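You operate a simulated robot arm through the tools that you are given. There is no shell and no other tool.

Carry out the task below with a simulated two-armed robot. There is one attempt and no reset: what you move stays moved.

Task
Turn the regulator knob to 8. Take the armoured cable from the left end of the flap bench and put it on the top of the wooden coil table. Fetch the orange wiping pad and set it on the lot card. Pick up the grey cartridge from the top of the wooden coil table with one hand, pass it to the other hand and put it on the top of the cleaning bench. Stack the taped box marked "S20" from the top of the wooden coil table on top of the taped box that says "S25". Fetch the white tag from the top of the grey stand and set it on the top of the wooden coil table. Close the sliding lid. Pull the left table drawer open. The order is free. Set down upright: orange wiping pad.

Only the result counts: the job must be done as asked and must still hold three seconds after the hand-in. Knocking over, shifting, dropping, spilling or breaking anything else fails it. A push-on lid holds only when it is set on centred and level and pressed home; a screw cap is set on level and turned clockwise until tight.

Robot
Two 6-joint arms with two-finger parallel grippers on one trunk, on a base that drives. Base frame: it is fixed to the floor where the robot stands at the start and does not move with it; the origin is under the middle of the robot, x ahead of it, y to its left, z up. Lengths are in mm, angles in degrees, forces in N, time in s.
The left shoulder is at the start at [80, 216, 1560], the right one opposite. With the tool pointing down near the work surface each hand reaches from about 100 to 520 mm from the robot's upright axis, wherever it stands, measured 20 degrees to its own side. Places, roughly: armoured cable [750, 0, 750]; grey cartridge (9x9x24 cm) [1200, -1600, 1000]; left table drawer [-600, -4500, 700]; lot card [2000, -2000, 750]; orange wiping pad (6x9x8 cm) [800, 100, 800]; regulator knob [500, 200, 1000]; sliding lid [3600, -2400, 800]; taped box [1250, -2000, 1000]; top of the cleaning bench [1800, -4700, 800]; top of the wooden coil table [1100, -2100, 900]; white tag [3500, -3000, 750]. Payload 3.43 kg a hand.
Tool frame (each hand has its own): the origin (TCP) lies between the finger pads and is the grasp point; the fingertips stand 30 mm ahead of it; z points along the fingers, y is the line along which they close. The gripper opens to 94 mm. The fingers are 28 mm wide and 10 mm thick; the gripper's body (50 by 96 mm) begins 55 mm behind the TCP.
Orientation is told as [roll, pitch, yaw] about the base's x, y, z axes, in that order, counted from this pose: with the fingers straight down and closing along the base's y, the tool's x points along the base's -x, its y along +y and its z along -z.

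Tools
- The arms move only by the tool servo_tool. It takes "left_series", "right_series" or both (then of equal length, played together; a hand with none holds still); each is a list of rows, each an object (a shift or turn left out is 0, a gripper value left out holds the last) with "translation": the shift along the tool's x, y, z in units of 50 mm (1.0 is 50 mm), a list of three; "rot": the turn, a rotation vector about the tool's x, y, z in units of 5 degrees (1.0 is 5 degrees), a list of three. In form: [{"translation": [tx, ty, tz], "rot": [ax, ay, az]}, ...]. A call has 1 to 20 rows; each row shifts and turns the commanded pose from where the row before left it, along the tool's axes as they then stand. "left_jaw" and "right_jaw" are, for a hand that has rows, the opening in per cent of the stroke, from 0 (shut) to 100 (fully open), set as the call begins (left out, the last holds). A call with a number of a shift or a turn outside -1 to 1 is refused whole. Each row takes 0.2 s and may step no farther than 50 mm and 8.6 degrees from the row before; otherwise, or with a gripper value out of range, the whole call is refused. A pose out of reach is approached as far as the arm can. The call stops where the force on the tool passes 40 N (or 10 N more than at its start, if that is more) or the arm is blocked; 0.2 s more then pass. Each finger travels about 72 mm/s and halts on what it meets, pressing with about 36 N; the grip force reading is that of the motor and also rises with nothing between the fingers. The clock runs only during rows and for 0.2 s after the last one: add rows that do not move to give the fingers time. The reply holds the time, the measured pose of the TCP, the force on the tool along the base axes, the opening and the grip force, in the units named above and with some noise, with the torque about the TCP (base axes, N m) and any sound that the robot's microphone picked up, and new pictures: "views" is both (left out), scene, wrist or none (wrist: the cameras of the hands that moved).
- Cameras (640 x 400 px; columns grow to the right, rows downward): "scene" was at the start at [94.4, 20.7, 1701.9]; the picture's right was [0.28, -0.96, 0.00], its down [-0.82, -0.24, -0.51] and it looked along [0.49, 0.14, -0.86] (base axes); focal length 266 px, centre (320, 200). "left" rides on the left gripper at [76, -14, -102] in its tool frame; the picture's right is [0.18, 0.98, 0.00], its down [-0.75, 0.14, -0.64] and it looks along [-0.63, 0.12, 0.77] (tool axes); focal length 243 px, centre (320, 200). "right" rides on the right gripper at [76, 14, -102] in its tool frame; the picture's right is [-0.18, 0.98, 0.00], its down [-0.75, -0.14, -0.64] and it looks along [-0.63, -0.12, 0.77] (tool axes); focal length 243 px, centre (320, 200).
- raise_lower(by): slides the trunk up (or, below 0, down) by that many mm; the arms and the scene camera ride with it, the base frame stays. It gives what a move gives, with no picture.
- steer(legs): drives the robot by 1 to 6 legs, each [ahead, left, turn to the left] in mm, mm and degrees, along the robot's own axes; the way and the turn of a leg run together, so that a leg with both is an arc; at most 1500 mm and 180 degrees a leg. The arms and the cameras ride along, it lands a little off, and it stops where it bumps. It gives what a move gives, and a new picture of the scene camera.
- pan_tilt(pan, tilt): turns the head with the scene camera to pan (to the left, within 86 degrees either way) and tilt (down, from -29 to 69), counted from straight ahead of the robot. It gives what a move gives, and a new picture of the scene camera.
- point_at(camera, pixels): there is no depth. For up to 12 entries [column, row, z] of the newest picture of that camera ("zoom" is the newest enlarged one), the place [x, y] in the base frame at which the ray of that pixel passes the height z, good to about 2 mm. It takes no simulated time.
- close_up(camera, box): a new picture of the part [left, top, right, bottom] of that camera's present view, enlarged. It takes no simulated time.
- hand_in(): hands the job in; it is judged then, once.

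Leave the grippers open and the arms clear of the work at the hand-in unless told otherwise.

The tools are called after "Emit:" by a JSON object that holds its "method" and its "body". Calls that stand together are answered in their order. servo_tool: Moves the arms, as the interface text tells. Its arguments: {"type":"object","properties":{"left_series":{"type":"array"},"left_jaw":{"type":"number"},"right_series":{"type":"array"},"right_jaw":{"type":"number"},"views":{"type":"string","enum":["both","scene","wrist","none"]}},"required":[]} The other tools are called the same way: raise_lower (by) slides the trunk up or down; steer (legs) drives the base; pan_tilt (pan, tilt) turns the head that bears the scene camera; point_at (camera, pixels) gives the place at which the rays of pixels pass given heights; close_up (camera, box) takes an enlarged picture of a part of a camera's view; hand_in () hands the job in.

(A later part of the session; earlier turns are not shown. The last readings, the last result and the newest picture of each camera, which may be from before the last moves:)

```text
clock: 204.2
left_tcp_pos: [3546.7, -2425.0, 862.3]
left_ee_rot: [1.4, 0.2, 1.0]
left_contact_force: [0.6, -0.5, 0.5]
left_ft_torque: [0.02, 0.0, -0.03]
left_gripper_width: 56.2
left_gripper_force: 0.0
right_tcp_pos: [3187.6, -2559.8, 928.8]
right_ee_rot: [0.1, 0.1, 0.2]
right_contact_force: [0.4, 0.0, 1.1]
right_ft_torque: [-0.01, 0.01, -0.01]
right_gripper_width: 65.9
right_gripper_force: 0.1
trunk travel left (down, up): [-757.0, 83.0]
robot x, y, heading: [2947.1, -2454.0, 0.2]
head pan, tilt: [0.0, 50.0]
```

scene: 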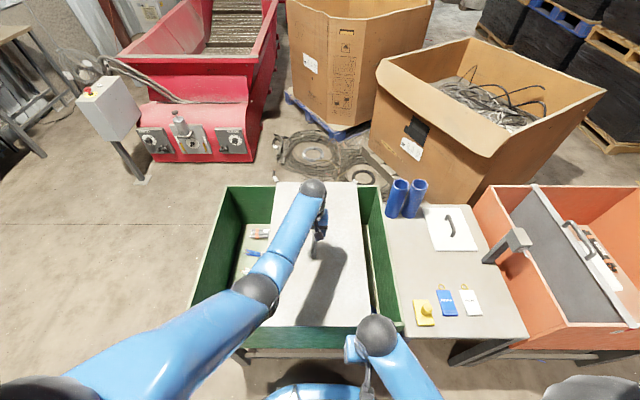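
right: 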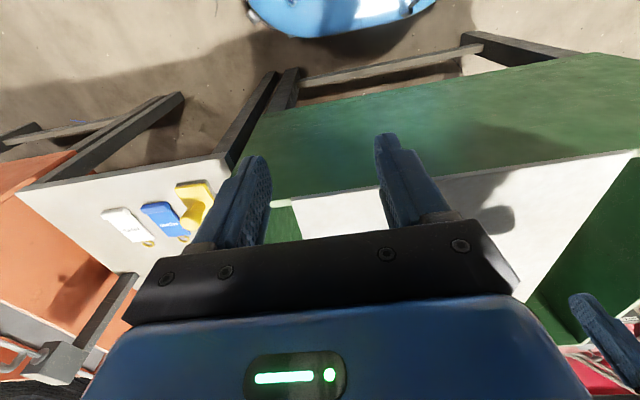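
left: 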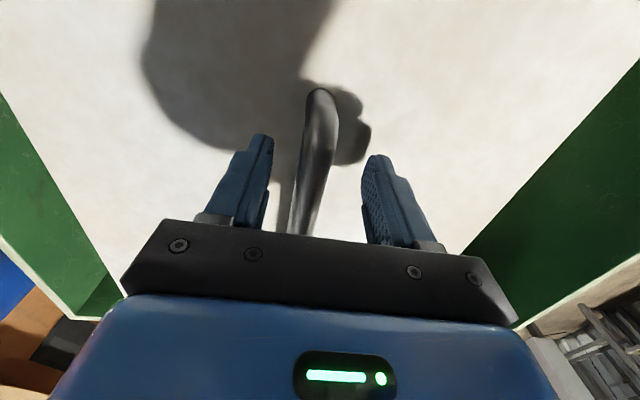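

Lower 10 more, grip the bar, then drag left (+y).

Emit:
{"method": "servo_tool", "body": {"left_series": [{"translation": [0, -0.1, 0.1]}, {"translation": [0, 0, 0.1]}, {}], "views": "none"}}

Emit:
{"method": "servo_tool", "body": {"left_series": [{}, {}, {}, {}], "left_jaw": 0, "views": "wrist"}}

Emit:
{"method": "servo_tool", "body": {"left_series": [{"translation": [0, 0.1, 0]}, {"translation": [0, 0.2, 0]}, {"translation": [0, 0.25, 0]}, {"translation": [0, 0.25, 0]}, {"translation": [0, 0.2, 0]}, {}]}}

```text
clock: 205.0
left_tcp_pos: [3547.4, -2429.6, 852.5]
left_ee_rot: [1.4, 0.2, 1.0]
left_contact_force: [-0.1, -0.4, -0.2]
left_ft_torque: [0.0, 0.0, 0.02]
left_gripper_width: 56.3
left_gripper_force: 0.0
right_tcp_pos: [3186.0, -2559.6, 928.3]
right_ee_rot: [-0.1, -0.1, 0.3]
right_contact_force: [-0.1, -0.1, 0.8]
right_ft_torque: [-0.02, 0.04, 0.01]
right_gripper_width: 65.7
right_gripper_force: 0.1
trunk travel left (down, up): [-757.0, 83.0]
robot x, y, heading: [2950.9, -2451.9, -0.1]
head pan, tilt: [0.0, 50.0]
```

```text
clock: 206.0
left_tcp_pos: [3547.9, -2430.1, 853.6]
left_ee_rot: [1.5, 0.2, 0.9]
left_contact_force: [0.9, 1.3, 1.0]
left_ft_torque: [0.04, 0.18, -1.14]
left_gripper_width: 22.1
left_gripper_force: 44.6
right_tcp_pos: [3186.3, -2559.4, 927.0]
right_ee_rot: [-0.1, 0.0, 0.3]
right_contact_force: [-0.6, 0.0, -0.6]
right_ft_torque: [-0.04, 0.02, -0.02]
right_gripper_width: 65.7
right_gripper_force: 0.1
trunk travel left (down, up): [-757.0, 83.0]
robot x, y, heading: [2951.1, -2450.3, 0.4]
head pan, tilt: [0.0, 50.0]
```

left: 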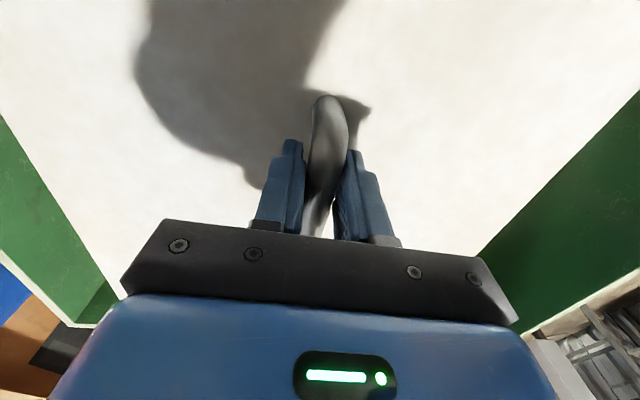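

```text
clock: 207.4
left_tcp_pos: [3548.6, -2380.1, 852.2]
left_ee_rot: [1.6, 0.2, 1.0]
left_contact_force: [8.6, -2.8, -8.4]
left_ft_torque: [-0.13, -1.22, -1.04]
left_gripper_width: 22.4
left_gripper_force: 45.6
right_tcp_pos: [3188.1, -2560.0, 927.9]
right_ee_rot: [0.0, 0.1, 0.2]
right_contact_force: [0.5, -0.4, 0.6]
right_ft_torque: [-0.01, 0.01, 0.01]
right_gripper_width: 65.9
right_gripper_force: 0.0
trunk travel left (down, up): [-757.0, 83.0]
robot x, y, heading: [2949.4, -2454.9, -0.0]
head pan, tilt: [0.0, 50.0]
```

scene: 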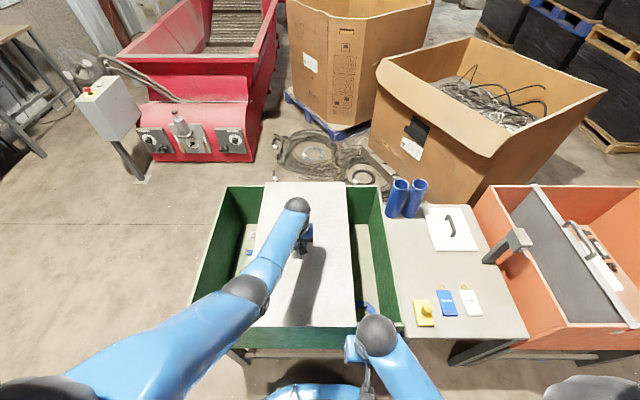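
left: 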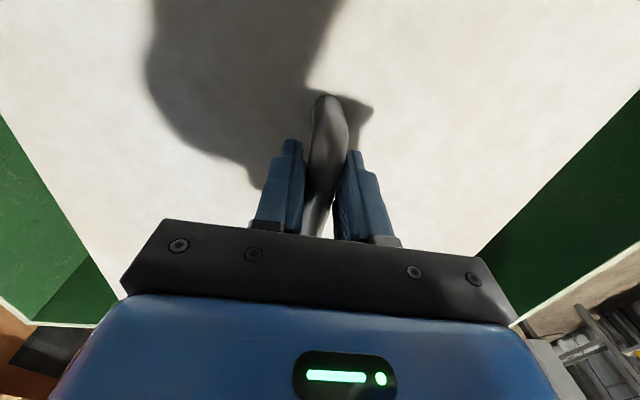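

The lid slides freely with the hand. Continue left.

Emit:
{"method": "servo_tool", "body": {"left_series": [{"translation": [0, 0.25, 0]}, {"translation": [0, 0.3, 0]}, {"translation": [0, 0.3, 0]}, {"translation": [0, 0.3, 0]}, {"translation": [0, 0.3, 0]}, {"translation": [0, 0.3, 0]}, {"translation": [0, 0.3, 0]}, {"translation": [0, 0.3, 0]}, {"translation": [0, 0.3, 0]}, {"translation": [0, 0.3, 0]}, {"translation": [0, 0.3, 0]}, {"translation": [0, 0.3, 0]}, {}]}}

```text
clock: 210.2
left_tcp_pos: [3545.1, -2201.1, 860.5]
left_ee_rot: [1.5, 0.1, 1.1]
left_contact_force: [13.0, -2.6, -8.8]
left_ft_torque: [-0.41, 1.33, -1.22]
left_gripper_width: 17.7
left_gripper_force: 43.7
right_tcp_pos: [3187.9, -2559.2, 928.2]
right_ee_rot: [0.0, 0.1, 0.3]
right_contact_force: [-0.1, 0.4, 0.1]
right_ft_torque: [0.01, -0.04, -0.02]
right_gripper_width: 65.7
right_gripper_force: 0.1
trunk travel left (down, up): [-757.0, 83.0]
robot x, y, heading: [2950.9, -2456.6, 0.5]
head pan, tilt: [0.0, 50.0]
```

scene: 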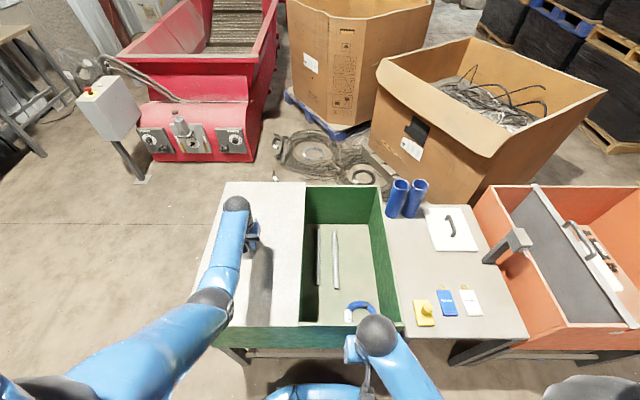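
left: 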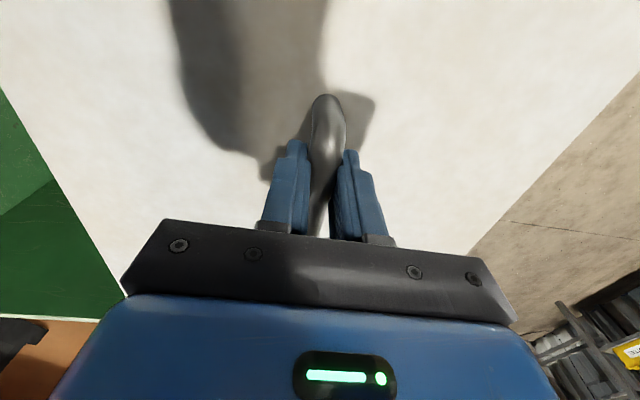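

The lid covers the left half now. Push a little further to feel the stop.

Emit:
{"method": "servo_tool", "body": {"left_series": [{"translation": [0, 0.1, 0]}, {"translation": [0, 0.1, 0]}, {"translation": [0, 0.1, 0]}, {}]}}

Emit:
{"method": "close_up", "body": {"camera": "scene", "box": [180, 170, 420, 350]}}

```text
clock: 211.2
left_tcp_pos: [3546.1, -2188.8, 861.4]
left_ee_rot: [1.6, -0.1, 0.8]
left_contact_force: [16.7, -8.1, 20.8]
left_ft_torque: [-0.06, 0.36, -1.13]
left_gripper_width: 18.2
left_gripper_force: 44.9
right_tcp_pos: [3187.4, -2562.8, 928.5]
right_ee_rot: [0.1, -0.1, 0.3]
right_contact_force: [-0.9, -0.3, 0.4]
right_ft_torque: [-0.02, 0.0, -0.01]
right_gripper_width: 66.0
right_gripper_force: 0.0
trunk travel left (down, up): [-757.0, 83.0]
robot x, y, heading: [2949.8, -2450.7, 0.2]
head pan, tilt: [0.0, 50.0]
```

scene: 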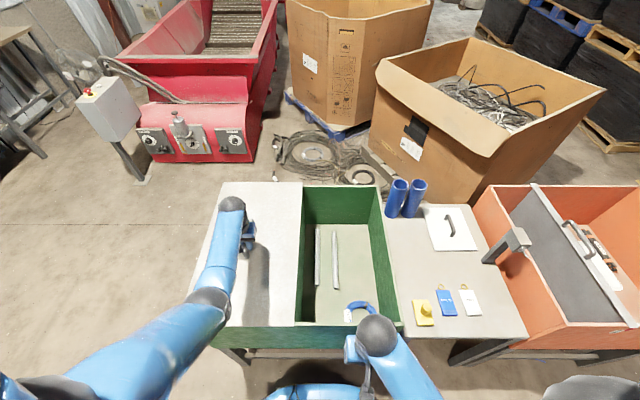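
left: 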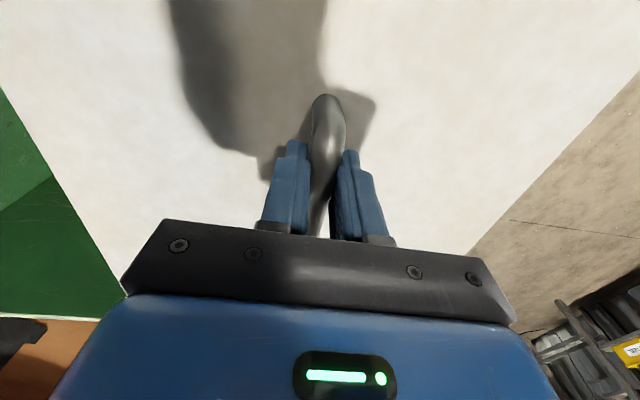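

```text
2.22 times, centred on (300, 260) of scene
```

zoom: 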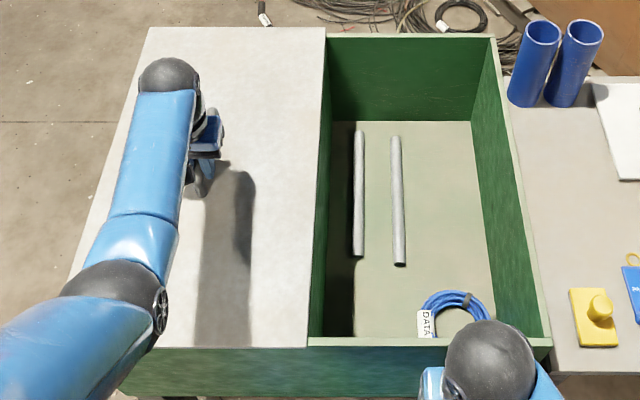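

Emit:
{"method": "servo_tool", "body": {"left_series": [{"translation": [0, 0.1, 0]}, {"translation": [0, 0.1, 0]}, {}], "views": "wrist"}}

```text
clock: 211.7
left_tcp_pos: [3545.3, -2190.2, 861.4]
left_ee_rot: [0.9, -0.1, 0.4]
left_contact_force: [0.7, -15.3, 11.9]
left_ft_torque: [0.08, 1.35, -0.7]
left_gripper_width: 17.5
left_gripper_force: 45.3
right_tcp_pos: [3184.3, -2562.6, 927.8]
right_ee_rot: [0.1, -0.1, 0.0]
right_contact_force: [0.1, 0.3, -0.1]
right_ft_torque: [0.0, 0.01, -0.01]
right_gripper_width: 65.9
right_gripper_force: 0.0
trunk travel left (down, up): [-757.0, 83.0]
robot x, y, heading: [2950.9, -2453.6, 0.0]
head pan, tilt: [0.0, 50.0]
stopped in row 2 (left hand): the force on the tool passed its limit at 42 N (the readings are from after the stop); the commanded pose is now the measured one
```

left: 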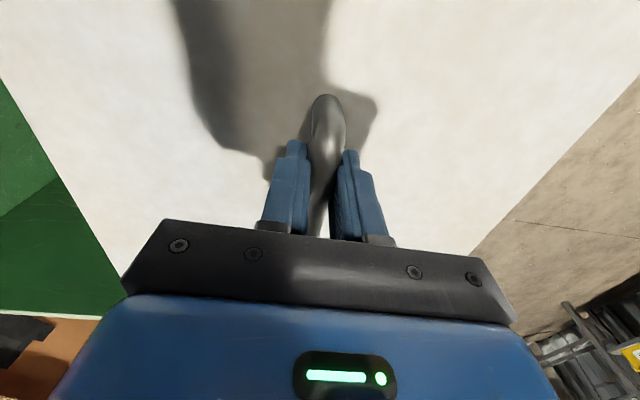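

A hard stop on the left. To be certain which end is "closed", I'll check where the right stop lies relative to the bin.

Emit:
{"method": "servo_tool", "body": {"left_series": [{"translation": [0, -0.2, 0]}, {"translation": [0, -0.3, 0]}, {"translation": [0, -0.3, 0]}, {"translation": [0, -0.3, 0]}, {"translation": [0, -0.3, 0]}, {"translation": [0, -0.3, 0]}, {"translation": [0, -0.3, 0]}, {"translation": [0, -0.3, 0]}, {"translation": [0, -0.3, 0]}, {"translation": [0, -0.3, 0]}, {"translation": [0, -0.3, 0]}, {"translation": [0, -0.3, 0]}, {"translation": [0, -0.3, 0]}, {"translation": [0, -0.3, 0]}, {"translation": [0, -0.3, 0]}, {"translation": [0, -0.3, 0]}, {"translation": [0, -0.2, 0]}, {}]}}

```text
clock: 213.9
left_tcp_pos: [3545.3, -2330.0, 861.6]
left_ee_rot: [1.1, -0.4, 0.5]
left_contact_force: [-11.6, -0.6, 20.0]
left_ft_torque: [0.0, 0.76, -1.52]
left_gripper_width: 17.9
left_gripper_force: 44.9
right_tcp_pos: [3182.1, -2562.4, 927.4]
right_ee_rot: [0.0, -0.1, -0.1]
right_contact_force: [0.4, -0.3, -0.4]
right_ft_torque: [0.04, 0.01, 0.04]
right_gripper_width: 65.8
right_gripper_force: 0.2
trunk travel left (down, up): [-757.0, 83.0]
robot x, y, heading: [2951.7, -2456.8, 0.1]
head pan, tilt: [0.0, 50.0]
stopped in row 11 (left hand): the force on the tool passed its limit at 40 N (the readings are from after the stop); the commanded pose is now the measured one
```

scene: 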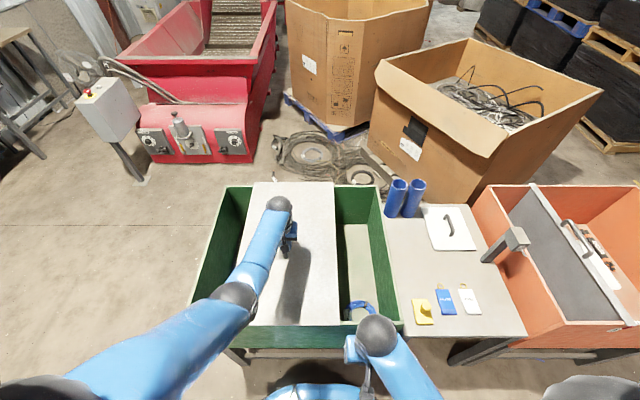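
left: 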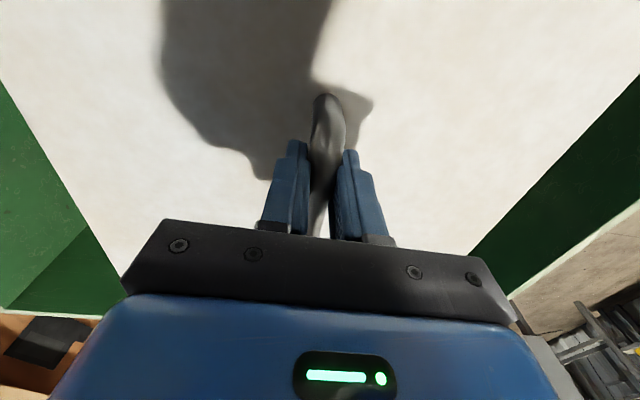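

Stopped from vertical strain rather than the slide. Open the jaw to relax and regrip at ease.

Emit:
{"method": "servo_tool", "body": {"left_series": [{}, {"translation": [0, 0, -0.1]}, {}], "left_jaw": 45, "views": "none"}}

Emit:
{"method": "servo_tool", "body": {"left_series": [{"translation": [0, -0.2, 0]}, {"translation": [0, -0.3, 0]}, {"translation": [0, -0.3, 0]}, {"translation": [0, -0.3, 0]}, {"translation": [0, -0.3, 0]}, {"translation": [0, -0.3, 0]}, {"translation": [0, -0.3, 0]}, {"translation": [0, -0.3, 0]}, {"translation": [0, -0.3, 0]}, {"translation": [0, -0.3, 0]}, {"translation": [0, -0.3, 0]}, {"translation": [0, -0.3, 0]}, {"translation": [0, -0.3, 0]}, {"translation": [0, -0.3, 0]}, {"translation": [0, -0.2, 0]}, {}]}}

```text
clock: 214.8
left_tcp_pos: [3548.8, -2329.7, 862.6]
left_ee_rot: [1.0, -0.2, 0.7]
left_contact_force: [0.9, 0.7, 0.3]
left_ft_torque: [0.0, -0.01, -0.01]
left_gripper_width: 42.3
left_gripper_force: 0.0
right_tcp_pos: [3185.5, -2562.6, 927.6]
right_ee_rot: [0.0, 0.0, 0.1]
right_contact_force: [0.0, 0.1, 0.1]
right_ft_torque: [-0.04, 0.0, 0.0]
right_gripper_width: 65.7
right_gripper_force: 0.0
trunk travel left (down, up): [-757.0, 83.0]
robot x, y, heading: [2950.2, -2454.2, -0.0]
head pan, tilt: [0.0, 50.0]
```

```text
clock: 218.2
left_tcp_pos: [3538.5, -2530.7, 869.1]
left_ee_rot: [1.0, -0.3, 0.7]
left_contact_force: [0.2, 1.7, -0.3]
left_ft_torque: [0.03, -0.01, -0.06]
left_gripper_width: 43.6
left_gripper_force: 0.8
left hand out of reach, approached as far as the arm can: row 13, 14, 15
right_tcp_pos: [3186.4, -2561.3, 928.9]
right_ee_rot: [-0.1, -0.1, 0.0]
right_contact_force: [-0.8, 0.1, -0.3]
right_ft_torque: [0.01, -0.04, -0.02]
right_gripper_width: 65.7
right_gripper_force: 0.0
trunk travel left (down, up): [-757.0, 83.0]
robot x, y, heading: [2951.7, -2453.2, -0.1]
head pan, tilt: [0.0, 50.0]
```

scene: 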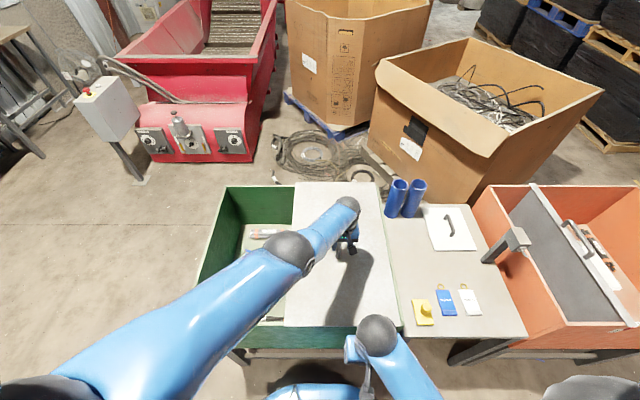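
left: 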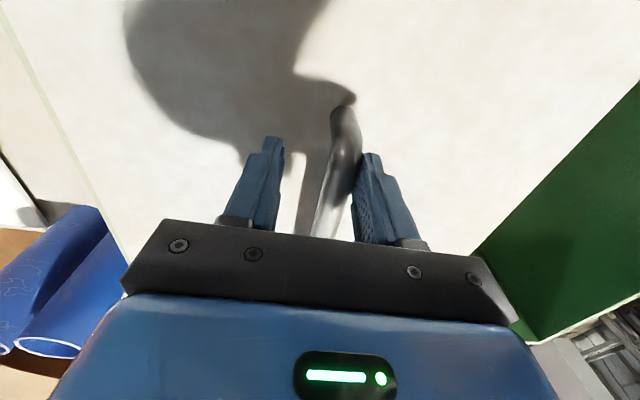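

The right stop is almost at the bin's right end, so the range is symmetric. I'll push it fully right to listen/feel for a closing click. First lift the hand, sidestep right 110.

Emit:
{"method": "servo_tool", "body": {"left_series": [{"translation": [0, 0.2, 0]}, {"translation": [0, 0, -0.5]}, {"translation": [0, 0, -0.7]}, {}], "views": "none"}}

Emit:
{"method": "steer", "body": {"legs": [[0, -120, 0]]}}

Emit:
{"method": "close_up", "body": {"camera": "scene", "box": [150, 170, 390, 350]}}

```text
clock: 219.2
left_tcp_pos: [3538.7, -2522.3, 928.4]
left_ee_rot: [0.9, -0.2, 0.7]
left_contact_force: [-0.1, -0.5, -0.3]
left_ft_torque: [0.01, -0.03, 0.0]
left_gripper_width: 42.4
left_gripper_force: 0.0
right_tcp_pos: [3186.6, -2562.5, 928.0]
right_ee_rot: [0.0, 0.0, 0.0]
right_contact_force: [-0.6, -0.2, -0.4]
right_ft_torque: [-0.04, 0.01, -0.03]
right_gripper_width: 66.0
right_gripper_force: 0.0
trunk travel left (down, up): [-757.0, 83.0]
robot x, y, heading: [2950.7, -2456.7, 0.2]
head pan, tilt: [0.0, 50.0]
```

```text
clock: 220.4
left_tcp_pos: [3538.3, -2639.8, 928.5]
left_ee_rot: [0.9, -0.3, 0.7]
left_contact_force: [-0.3, 1.0, -0.3]
left_ft_torque: [-0.01, -0.01, 0.0]
left_gripper_width: 42.3
left_gripper_force: 0.1
right_tcp_pos: [3185.6, -2678.0, 926.8]
right_ee_rot: [-0.2, 0.0, 0.0]
right_contact_force: [0.5, -1.0, -0.8]
right_ft_torque: [-0.01, -0.02, -0.03]
right_gripper_width: 65.9
right_gripper_force: 0.1
trunk travel left (down, up): [-757.0, 83.0]
robot x, y, heading: [2950.1, -2573.9, 0.2]
head pan, tilt: [0.0, 50.0]
```

scene: 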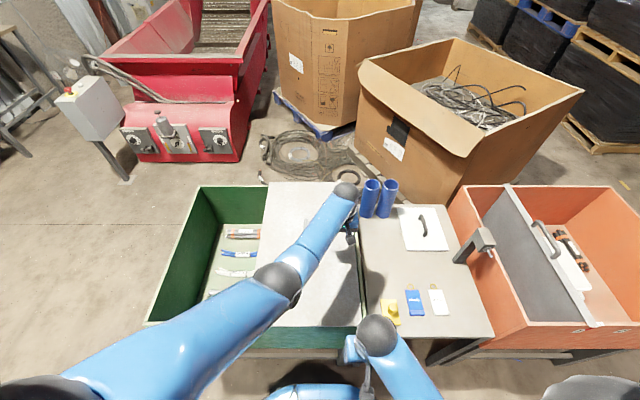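

```text
2.22 times, centred on (270, 260) of scene
```

zoom: 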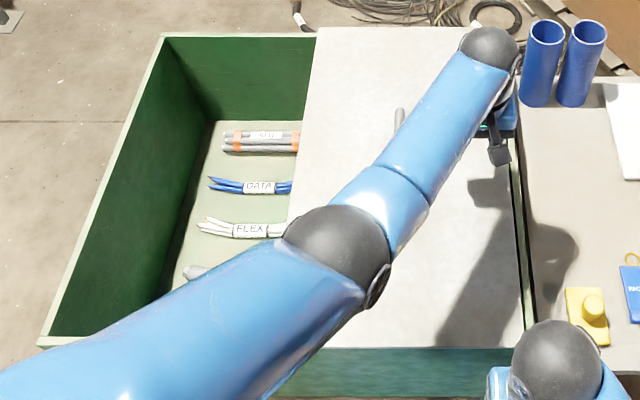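

Place the hand around the handle again (y≈−2515), lower and push right to the stop.

Emit:
{"method": "servo_tool", "body": {"left_series": [{"translation": [0, 0.8, 0]}, {"translation": [0, 0.8, 0]}, {"translation": [0, 0.85, 0]}, {}], "views": "wrist"}}

```text
clock: 221.4
left_tcp_pos: [3538.2, -2519.6, 931.0]
left_ee_rot: [1.1, -0.3, 0.6]
left_contact_force: [-0.2, -0.1, 0.5]
left_ft_torque: [0.01, -0.01, 0.01]
left_gripper_width: 42.4
left_gripper_force: 0.2
right_tcp_pos: [3186.0, -2682.3, 928.1]
right_ee_rot: [0.0, -0.1, 0.0]
right_contact_force: [0.0, -0.4, -0.2]
right_ft_torque: [-0.01, 0.0, -0.01]
right_gripper_width: 65.9
right_gripper_force: 0.1
trunk travel left (down, up): [-757.0, 83.0]
robot x, y, heading: [2950.1, -2574.6, -0.0]
head pan, tilt: [0.0, 50.0]
```

left: 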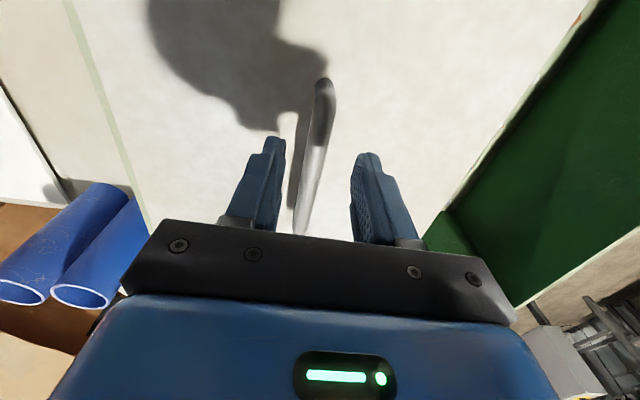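

Emit:
{"method": "close_up", "body": {"camera": "left", "box": [400, 60, 640, 310]}}

Emit:
{"method": "servo_tool", "body": {"left_series": [{"translation": [0, 0, 0.5]}, {"translation": [0, 0, 0.6]}, {"translation": [0, 0, 0.2]}, {"translation": [0, -0.2, 0]}, {"translation": [0, -0.2, 0]}, {"translation": [0, -0.2, 0]}, {}]}}

```text
1.60 times, centred on (520, 185) of left
```

zoom: 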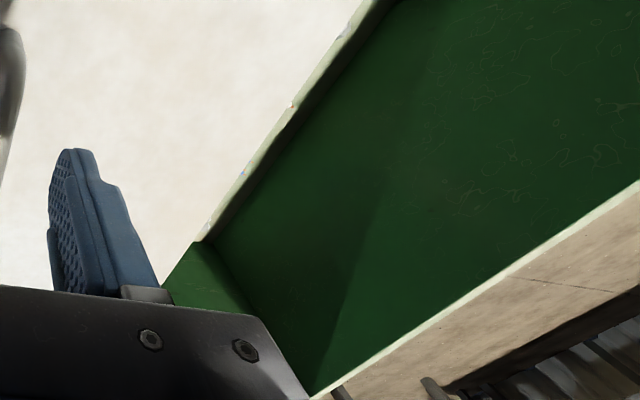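

```text
clock: 223.0
left_tcp_pos: [3537.1, -2547.7, 865.5]
left_ee_rot: [1.1, -0.3, 0.7]
left_contact_force: [-1.2, 3.8, -0.1]
left_ft_torque: [0.05, -0.01, -0.04]
left_gripper_width: 44.7
left_gripper_force: 2.0
right_tcp_pos: [3185.6, -2681.1, 928.4]
right_ee_rot: [-0.1, -0.1, 0.0]
right_contact_force: [0.2, -0.2, 0.1]
right_ft_torque: [0.0, 0.01, 0.0]
right_gripper_width: 66.0
right_gripper_force: 0.0
trunk travel left (down, up): [-757.0, 83.0]
robot x, y, heading: [2949.1, -2573.5, -0.2]
head pan, tilt: [0.0, 50.0]
```

scene: 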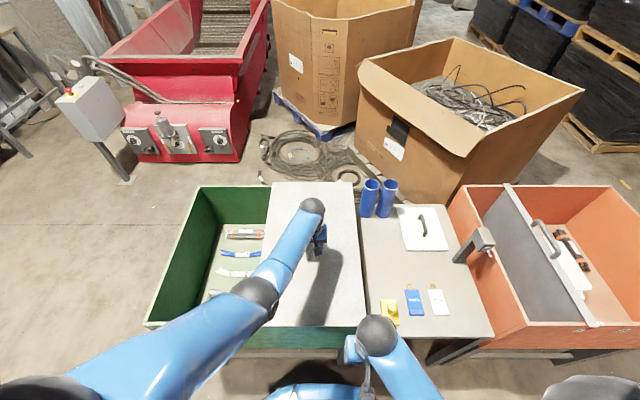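
left: 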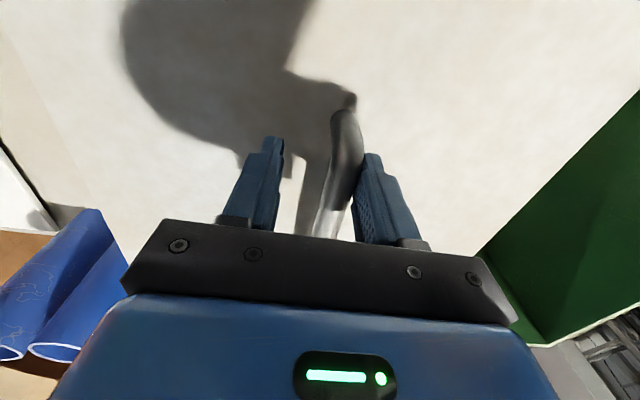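

Emit:
{"method": "servo_tool", "body": {"left_series": [{"translation": [0, -0.2, 0]}, {"translation": [0, -0.2, 0]}, {"translation": [0, -0.2, 0]}, {"translation": [0, -0.2, 0]}, {}], "views": "wrist"}}

Emit:
{"method": "close_up", "body": {"camera": "scene", "box": [180, 170, 390, 350]}}

```text
clock: 223.7
left_tcp_pos: [3538.3, -2553.8, 863.3]
left_ee_rot: [1.8, -0.1, 1.5]
left_contact_force: [-3.2, 26.4, 6.9]
left_ft_torque: [0.57, -0.16, -0.35]
left_gripper_width: 57.5
left_gripper_force: 13.3
right_tcp_pos: [3187.2, -2674.3, 928.0]
right_ee_rot: [-0.2, -0.1, 0.5]
right_contact_force: [0.1, -1.4, 0.3]
right_ft_torque: [-0.04, -0.01, -0.01]
right_gripper_width: 65.6
right_gripper_force: 0.0
trunk travel left (down, up): [-757.0, 83.0]
robot x, y, heading: [2953.3, -2570.2, 0.5]
head pan, tilt: [0.0, 50.0]
stopped in row 3 (left hand): the force on the tool passed its limit at 43 N (the readings are from after the stop); the commanded pose is now the measured one
```

left: 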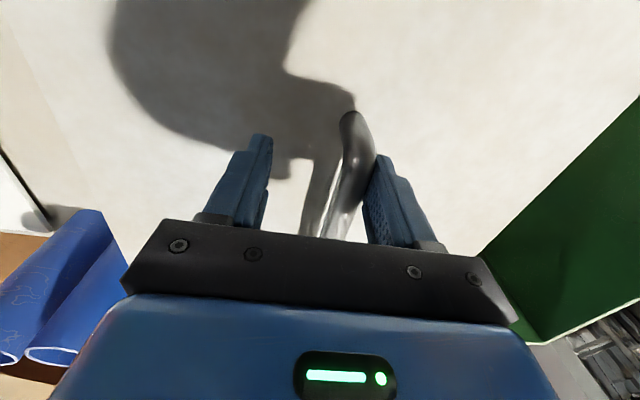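

```text
2.22 times, centred on (285, 260) of scene
```

zoom: 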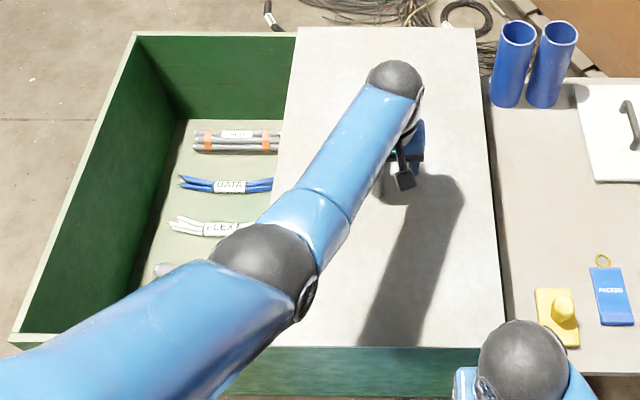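

The stops are symmetric: the start position was 70 % away from the left stop. The large opening was at the left over the neatly stored bundles, so I take "closed" as the left stop. Drag the lid back left: grip and pull, sidestep in between.

Emit:
{"method": "servo_tool", "body": {"left_series": [{"translation": [0, 0.2, -0.05]}, {"translation": [0, 0.3, 0]}, {"translation": [0, 0.3, 0]}, {"translation": [0, 0.3, 0]}, {"translation": [0, 0.3, 0]}, {"translation": [0, 0.3, 0]}, {"translation": [0, 0.3, 0]}, {"translation": [0, 0.3, 0]}, {"translation": [0, 0.3, 0]}, {"translation": [0, 0.3, 0]}, {"translation": [0, 0.3, 0]}, {"translation": [0, 0.3, 0]}, {"translation": [0, 0.3, 0]}, {}], "left_jaw": 45, "views": "wrist"}}

```text
clock: 226.7
left_tcp_pos: [3534.4, -2373.2, 870.4]
left_ee_rot: [1.7, 0.0, 1.2]
left_contact_force: [0.9, -2.0, -1.2]
left_ft_torque: [-0.02, 0.01, -0.05]
left_gripper_width: 43.1
left_gripper_force: 1.0
right_tcp_pos: [3187.1, -2680.3, 927.6]
right_ee_rot: [0.0, -0.1, 0.4]
right_contact_force: [0.0, -0.2, 0.1]
right_ft_torque: [0.01, -0.01, 0.02]
right_gripper_width: 65.5
right_gripper_force: 0.1
trunk travel left (down, up): [-757.0, 83.0]
robot x, y, heading: [2949.6, -2570.1, 0.3]
head pan, tilt: [0.0, 50.0]
```

left: 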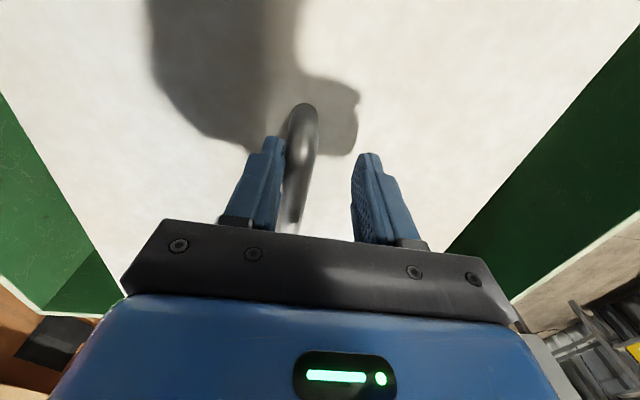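

Continue left as far as reachable.

Emit:
{"method": "servo_tool", "body": {"left_series": [{"translation": [0, 0.3, 0.02]}, {"translation": [0, 0.3, 0.02]}, {"translation": [0, 0.3, 0.02]}, {"translation": [0, 0.3, 0]}, {"translation": [0, 0.3, 0]}, {"translation": [0, 0.3, 0]}, {"translation": [0, 0.3, 0]}, {"translation": [0, 0.3, 0]}, {"translation": [0, 0.3, 0]}, {"translation": [0, 0.3, 0]}, {}], "views": "wrist"}}

```text
clock: 229.1
left_tcp_pos: [3532.0, -2223.4, 872.3]
left_ee_rot: [1.7, -0.2, 1.1]
left_contact_force: [1.3, -2.2, -0.1]
left_ft_torque: [-0.07, 0.0, -0.02]
left_gripper_width: 43.6
left_gripper_force: 1.0
right_tcp_pos: [3187.0, -2679.7, 927.2]
right_ee_rot: [-0.1, 0.0, 0.3]
right_contact_force: [0.7, 0.3, 0.3]
right_ft_torque: [-0.02, 0.0, 0.0]
right_gripper_width: 65.6
right_gripper_force: 0.0
trunk travel left (down, up): [-757.0, 83.0]
robot x, y, heading: [2953.0, -2571.7, 0.3]
head pan, tilt: [0.0, 50.0]
```

left: 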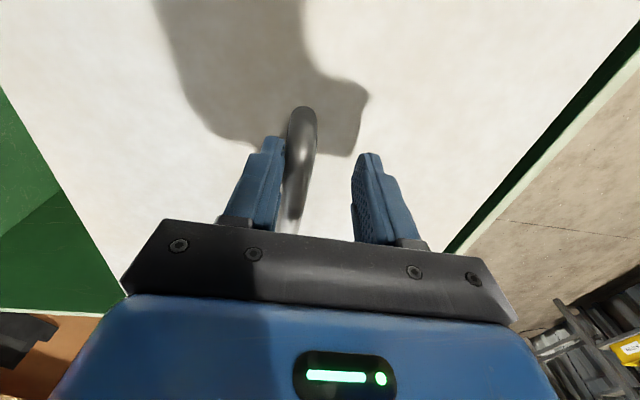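

Almost there; push until the stop.

Emit:
{"method": "servo_tool", "body": {"left_series": [{"translation": [0, 0.2, 0.02]}, {"translation": [0, 0.2, 0]}, {"translation": [0, 0.2, 0]}, {"translation": [0, 0.2, 0]}, {"translation": [0, 0.15, 0]}, {"translation": [0, 0.15, 0]}, {"translation": [0, 0.15, 0]}, {"translation": [0, 0.15, 0]}, {"translation": [0, 0.15, 0]}, {}]}}

Emit:
{"method": "close_up", "body": {"camera": "scene", "box": [140, 170, 390, 350]}}

```text
clock: 230.9
left_tcp_pos: [3531.0, -2170.5, 872.5]
left_ee_rot: [0.7, 0.1, 0.2]
left_contact_force: [0.3, -24.5, 4.3]
left_ft_torque: [-0.75, 0.34, -0.03]
left_gripper_width: 55.9
left_gripper_force: 12.1
right_tcp_pos: [3184.3, -2684.8, 928.0]
right_ee_rot: [0.1, -0.1, -0.2]
right_contact_force: [0.3, 0.2, 0.0]
right_ft_torque: [0.04, 0.01, 0.02]
right_gripper_width: 65.8
right_gripper_force: 0.0
trunk travel left (down, up): [-757.0, 83.0]
robot x, y, heading: [2951.1, -2574.4, -0.0]
head pan, tilt: [0.0, 50.0]
stopped in row 9 (left hand): the force on the tool passed its limit at 43 N (the readings are from after the stop); the commanded pose is now the measured one
```

scene: 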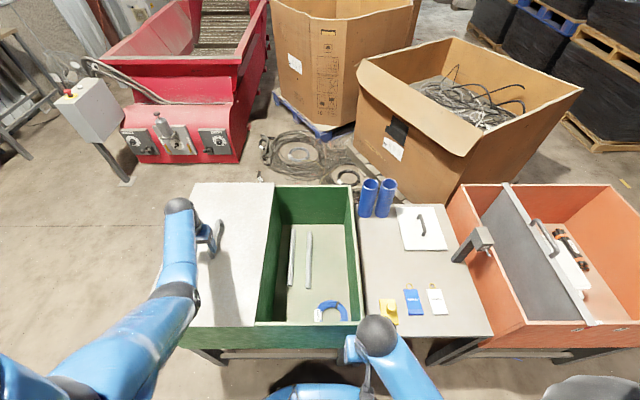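
left: 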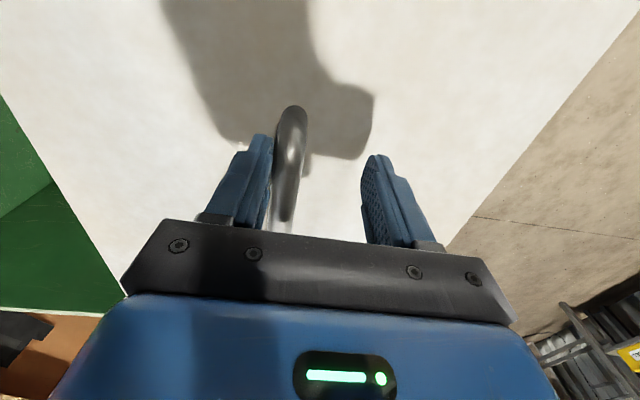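

```text
2.22 times, centred on (265, 260) of scene
```

zoom: 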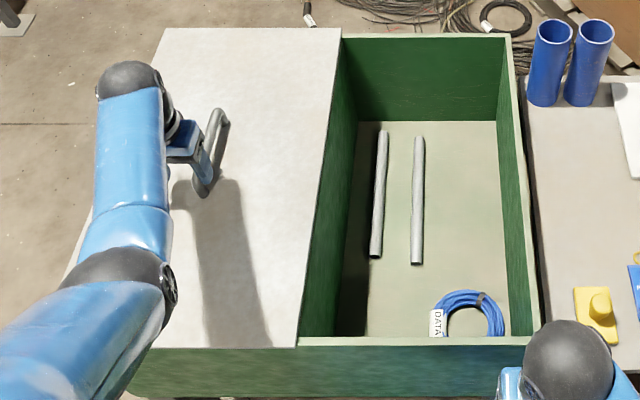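

Lid at the left stop. Withdraw the left hand.

Emit:
{"method": "servo_tool", "body": {"left_series": [{"translation": [0, -0.3, 0]}, {"translation": [0, 0, -0.6]}, {"translation": [0, 0, -0.6]}, {"translation": [0.9, 0, 0]}, {"translation": [0.9, 0, 0]}, {"translation": [0.9, 0, 0]}, {"translation": [0.9, 0, 0]}, {"translation": [0.9, 0, 0]}, {"translation": [0.8, -0.5, 0]}, {"translation": [0, -0.9, 0]}, {"translation": [0, -0.9, 0]}, {"translation": [0, -0.8, 0]}, {}], "views": "none"}}

Emit:
{"method": "steer", "body": {"legs": [[0, -270, 0]]}}

Emit:
{"method": "servo_tool", "body": {"right_series": [{"translation": [-0.8, 0, 0]}, {"translation": [-0.8, 0, 0]}, {"translation": [-0.8, 0, 0]}, {}], "right_jaw": 100}}

```text
clock: 233.7
left_tcp_pos: [3267.3, -2337.4, 926.5]
left_ee_rot: [0.9, 0.1, 0.7]
left_contact_force: [-0.3, 0.4, 0.1]
left_ft_torque: [-0.04, 0.02, -0.02]
left_gripper_width: 42.3
left_gripper_force: 0.0
right_tcp_pos: [3187.1, -2680.7, 928.5]
right_ee_rot: [0.0, 0.1, 0.0]
right_contact_force: [-0.2, -0.7, -0.6]
right_ft_torque: [0.01, 0.0, 0.01]
right_gripper_width: 66.0
right_gripper_force: 0.0
trunk travel left (down, up): [-757.0, 83.0]
robot x, y, heading: [2953.2, -2575.3, 0.1]
head pan, tilt: [0.0, 50.0]
```

```text
clock: 235.7
left_tcp_pos: [3266.5, -2603.0, 927.7]
left_ee_rot: [1.0, 0.1, 0.7]
left_contact_force: [-0.6, 0.5, 0.0]
left_ft_torque: [0.0, -0.02, 0.05]
left_gripper_width: 42.4
left_gripper_force: 0.1
right_tcp_pos: [3185.9, -2946.9, 928.9]
right_ee_rot: [-0.2, 0.0, 0.1]
right_contact_force: [-0.5, 0.6, 0.0]
right_ft_torque: [-0.01, -0.01, -0.02]
right_gripper_width: 66.0
right_gripper_force: 0.1
trunk travel left (down, up): [-757.0, 83.0]
robot x, y, heading: [2956.2, -2842.3, -0.0]
head pan, tilt: [0.0, 50.0]
```

scene: 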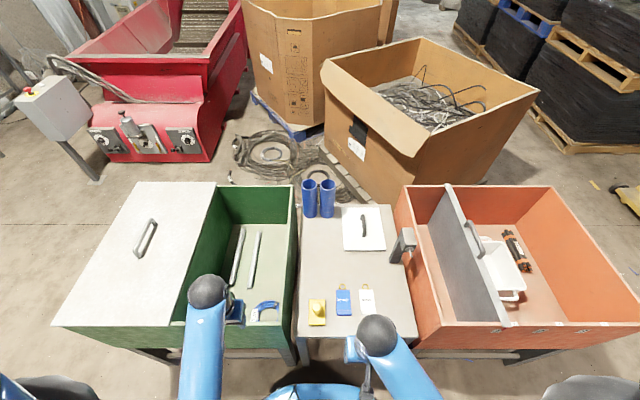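

```text
clock: 236.7
left_tcp_pos: [3267.5, -2605.3, 927.8]
left_ee_rot: [1.0, 0.2, 0.6]
left_contact_force: [-0.2, 0.7, 0.0]
left_ft_torque: [0.02, 0.01, 0.04]
left_gripper_width: 42.5
left_gripper_force: 0.1
right_tcp_pos: [3306.9, -2949.3, 927.3]
right_ee_rot: [0.0, 0.1, 0.0]
right_contact_force: [0.1, 0.1, 0.3]
right_ft_torque: [0.03, 0.01, 0.01]
right_gripper_width: 93.8
right_gripper_force: 0.2
trunk travel left (down, up): [-757.0, 83.0]
robot x, y, heading: [2953.2, -2843.8, 0.3]
head pan, tilt: [0.0, 50.0]
```

scene: 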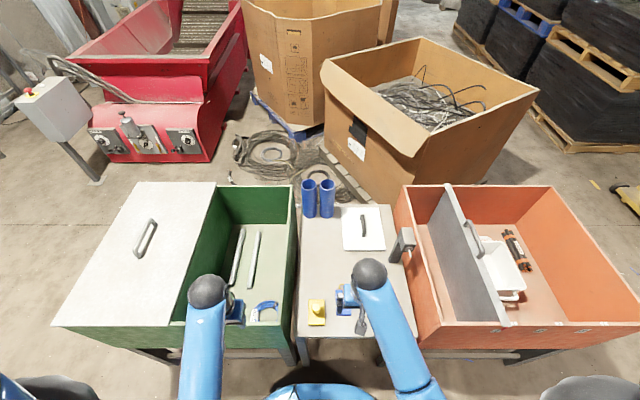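
right: 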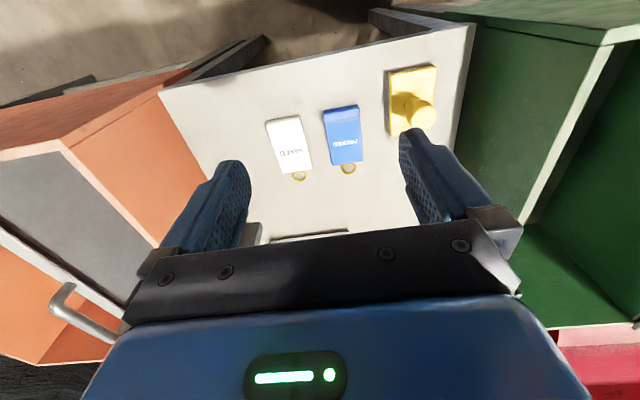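

White tag at (288,145) in the right picture. Measure.

Emit:
{"method": "point_at", "body": {"camera": "right", "pixels": [[266, 122, 757], [299, 115, 757], [312, 168, 757], [281, 174, 757], [299, 176, 757], [289, 145, 757], [272, 118, 757], [341, 134, 757]]}}

Emit:
{"method": "close_up", "body": {"camera": "right", "box": [240, 90, 380, 190]}}

Emit:
{"method": "close_up", "body": {"camera": "scene", "box": [290, 270, 410, 340]}}

```text
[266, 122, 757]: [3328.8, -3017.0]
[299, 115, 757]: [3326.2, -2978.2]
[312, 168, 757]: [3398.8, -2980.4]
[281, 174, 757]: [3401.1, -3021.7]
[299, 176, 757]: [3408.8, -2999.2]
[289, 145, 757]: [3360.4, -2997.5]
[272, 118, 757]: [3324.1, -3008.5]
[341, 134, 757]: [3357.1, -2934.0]
```

```text
4.00 times, centred on (310, 140) of right
```

zoom: 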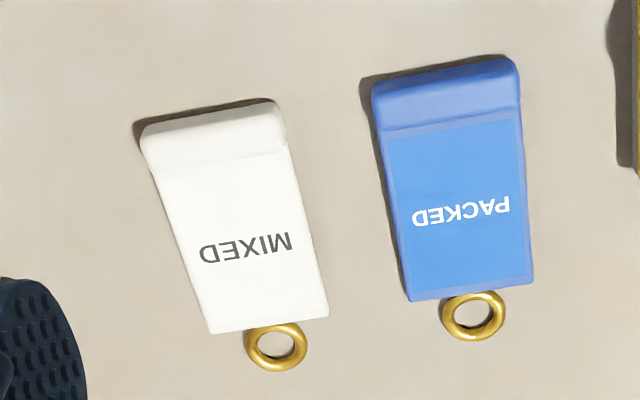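

```text
5.33 times, centred on (350, 305) of scene
```

zoom: 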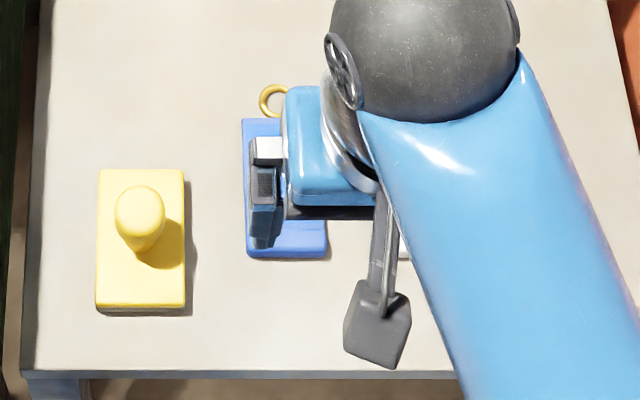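

White tag centre (3362, −2999), 40 mm wide, 24 mm gap to the blue one. Move over its lip end, jaw ≈ 50 mm, descend partway.

Emit:
{"method": "servo_tool", "body": {"right_series": [{"translation": [-0.35, -0.5, 0]}, {"translation": [-0.35, -0.5, 0]}, {"translation": [0, 0, 0.6]}, {"translation": [0, 0, 0.6]}, {"translation": [0, 0, 0.6]}, {"translation": [0, 0, 0.4]}, {}], "right_jaw": 53}}

```text
clock: 238.2
left_tcp_pos: [3267.4, -2604.9, 928.3]
left_ee_rot: [0.9, 0.1, 0.7]
left_contact_force: [0.1, -1.2, 0.4]
left_ft_torque: [-0.02, -0.01, 0.03]
left_gripper_width: 42.4
left_gripper_force: 0.1
right_tcp_pos: [3342.3, -2999.1, 819.1]
right_ee_rot: [0.1, 0.0, 0.1]
right_contact_force: [1.3, 0.4, 0.5]
right_ft_torque: [0.03, -0.01, 0.02]
right_gripper_width: 49.6
right_gripper_force: 0.1
trunk travel left (down, up): [-757.0, 83.0]
robot x, y, heading: [2949.7, -2844.3, 0.3]
head pan, tilt: [0.0, 50.0]
```

scene: 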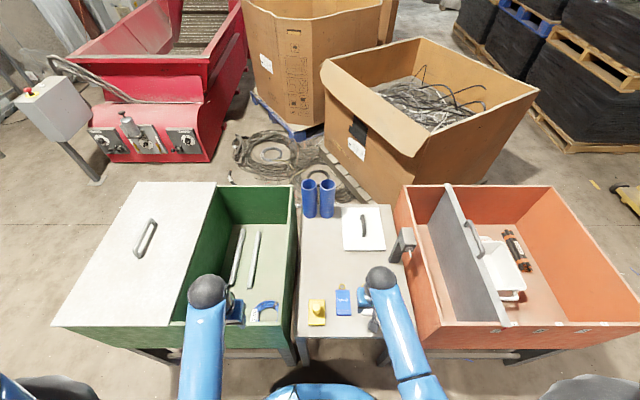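
right: 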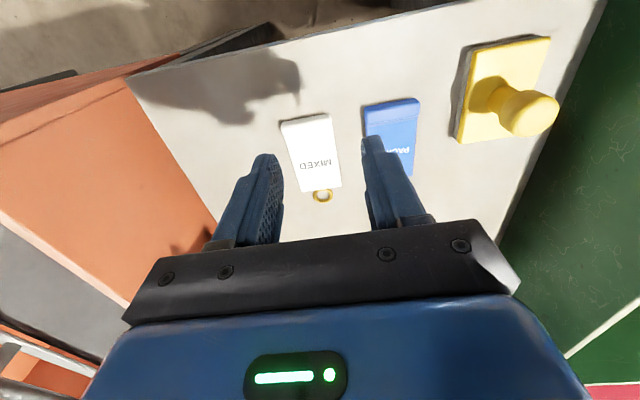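

Emit:
{"method": "point_at", "body": {"camera": "right", "pixels": [[280, 122, 757], [331, 113, 757], [341, 188, 757], [300, 194, 757], [364, 107, 757], [374, 165, 757]]}}

```text
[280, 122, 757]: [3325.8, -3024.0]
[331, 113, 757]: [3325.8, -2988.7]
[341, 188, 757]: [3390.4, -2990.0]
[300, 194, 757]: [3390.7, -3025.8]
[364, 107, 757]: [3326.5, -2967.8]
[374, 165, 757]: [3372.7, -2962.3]
```

Shift 6 mm to −y and descend to the surface.

Emit:
{"method": "servo_tool", "body": {"right_series": [{"translation": [0, -0.12, 0]}, {"translation": [0, 0, 0.3]}, {"translation": [0, 0, 0.2]}, {}], "views": "wrist"}}

```text
clock: 239.2
left_tcp_pos: [3266.0, -2605.6, 927.5]
left_ee_rot: [0.9, 0.1, 0.7]
left_contact_force: [0.2, -0.1, -0.5]
left_ft_torque: [-0.01, -0.02, -0.03]
left_gripper_width: 42.3
left_gripper_force: 0.1
right_tcp_pos: [3341.4, -3005.2, 793.1]
right_ee_rot: [0.0, 0.0, 0.0]
right_contact_force: [-0.7, 0.1, 0.2]
right_ft_torque: [0.03, 0.0, 0.01]
right_gripper_width: 49.8
right_gripper_force: 0.0
trunk travel left (down, up): [-757.0, 83.0]
robot x, y, heading: [2952.0, -2840.4, -0.2]
head pan, tilt: [0.0, 50.0]
```

right: 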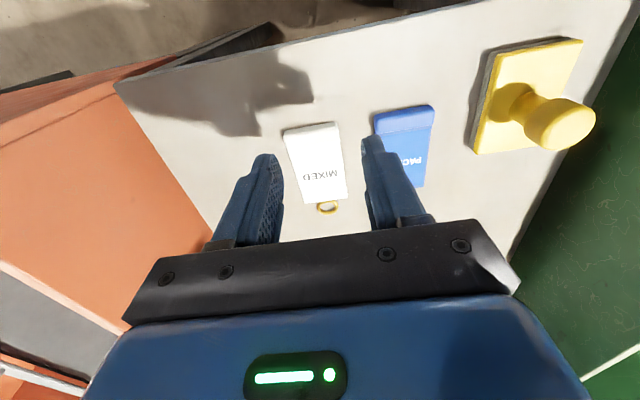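

Emit:
{"method": "point_at", "body": {"camera": "right", "pixels": [[284, 130, 757], [338, 123, 757], [347, 198, 757], [306, 204, 757], [284, 130, 720], [338, 123, 720], [347, 198, 720], [306, 204, 720], [375, 120, 757]]}}

Emit:
{"method": "close_up", "body": {"camera": "right", "box": [220, 100, 440, 240]}}

```text
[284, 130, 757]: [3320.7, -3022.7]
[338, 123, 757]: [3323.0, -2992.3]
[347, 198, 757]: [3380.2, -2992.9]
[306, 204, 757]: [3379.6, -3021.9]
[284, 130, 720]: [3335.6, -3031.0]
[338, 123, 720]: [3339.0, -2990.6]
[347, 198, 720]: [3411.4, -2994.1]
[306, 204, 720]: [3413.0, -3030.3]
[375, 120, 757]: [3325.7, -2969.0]
```

```text
2.86 times, centred on (330, 170) of right
```

zoom: 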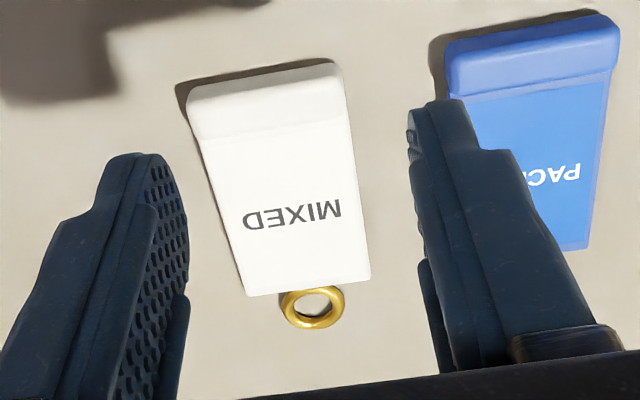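

The apparent sizes show the stand is much lower (z≈650), with the tag about 105×55 mm. Re-measure at that height.

Emit:
{"method": "point_at", "body": {"camera": "right", "pixels": [[284, 130, 655], [338, 123, 655], [347, 198, 655], [306, 204, 655], [375, 120, 655], [433, 105, 655], [328, 208, 655], [410, 187, 650]]}}

Emit:
{"method": "point_at", "body": {"camera": "scene", "pixels": [[336, 314, 655], [351, 315, 655], [336, 290, 655], [300, 338, 650], [317, 325, 650]]}}

```text
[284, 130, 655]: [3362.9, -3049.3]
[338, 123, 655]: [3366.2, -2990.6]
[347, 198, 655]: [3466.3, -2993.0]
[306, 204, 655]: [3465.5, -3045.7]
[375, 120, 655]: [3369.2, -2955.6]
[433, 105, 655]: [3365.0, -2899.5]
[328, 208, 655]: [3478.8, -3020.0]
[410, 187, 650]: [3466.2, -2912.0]
```

```text
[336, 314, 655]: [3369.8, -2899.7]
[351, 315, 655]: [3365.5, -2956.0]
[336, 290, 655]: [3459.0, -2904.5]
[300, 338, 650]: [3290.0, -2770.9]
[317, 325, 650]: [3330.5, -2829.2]
```

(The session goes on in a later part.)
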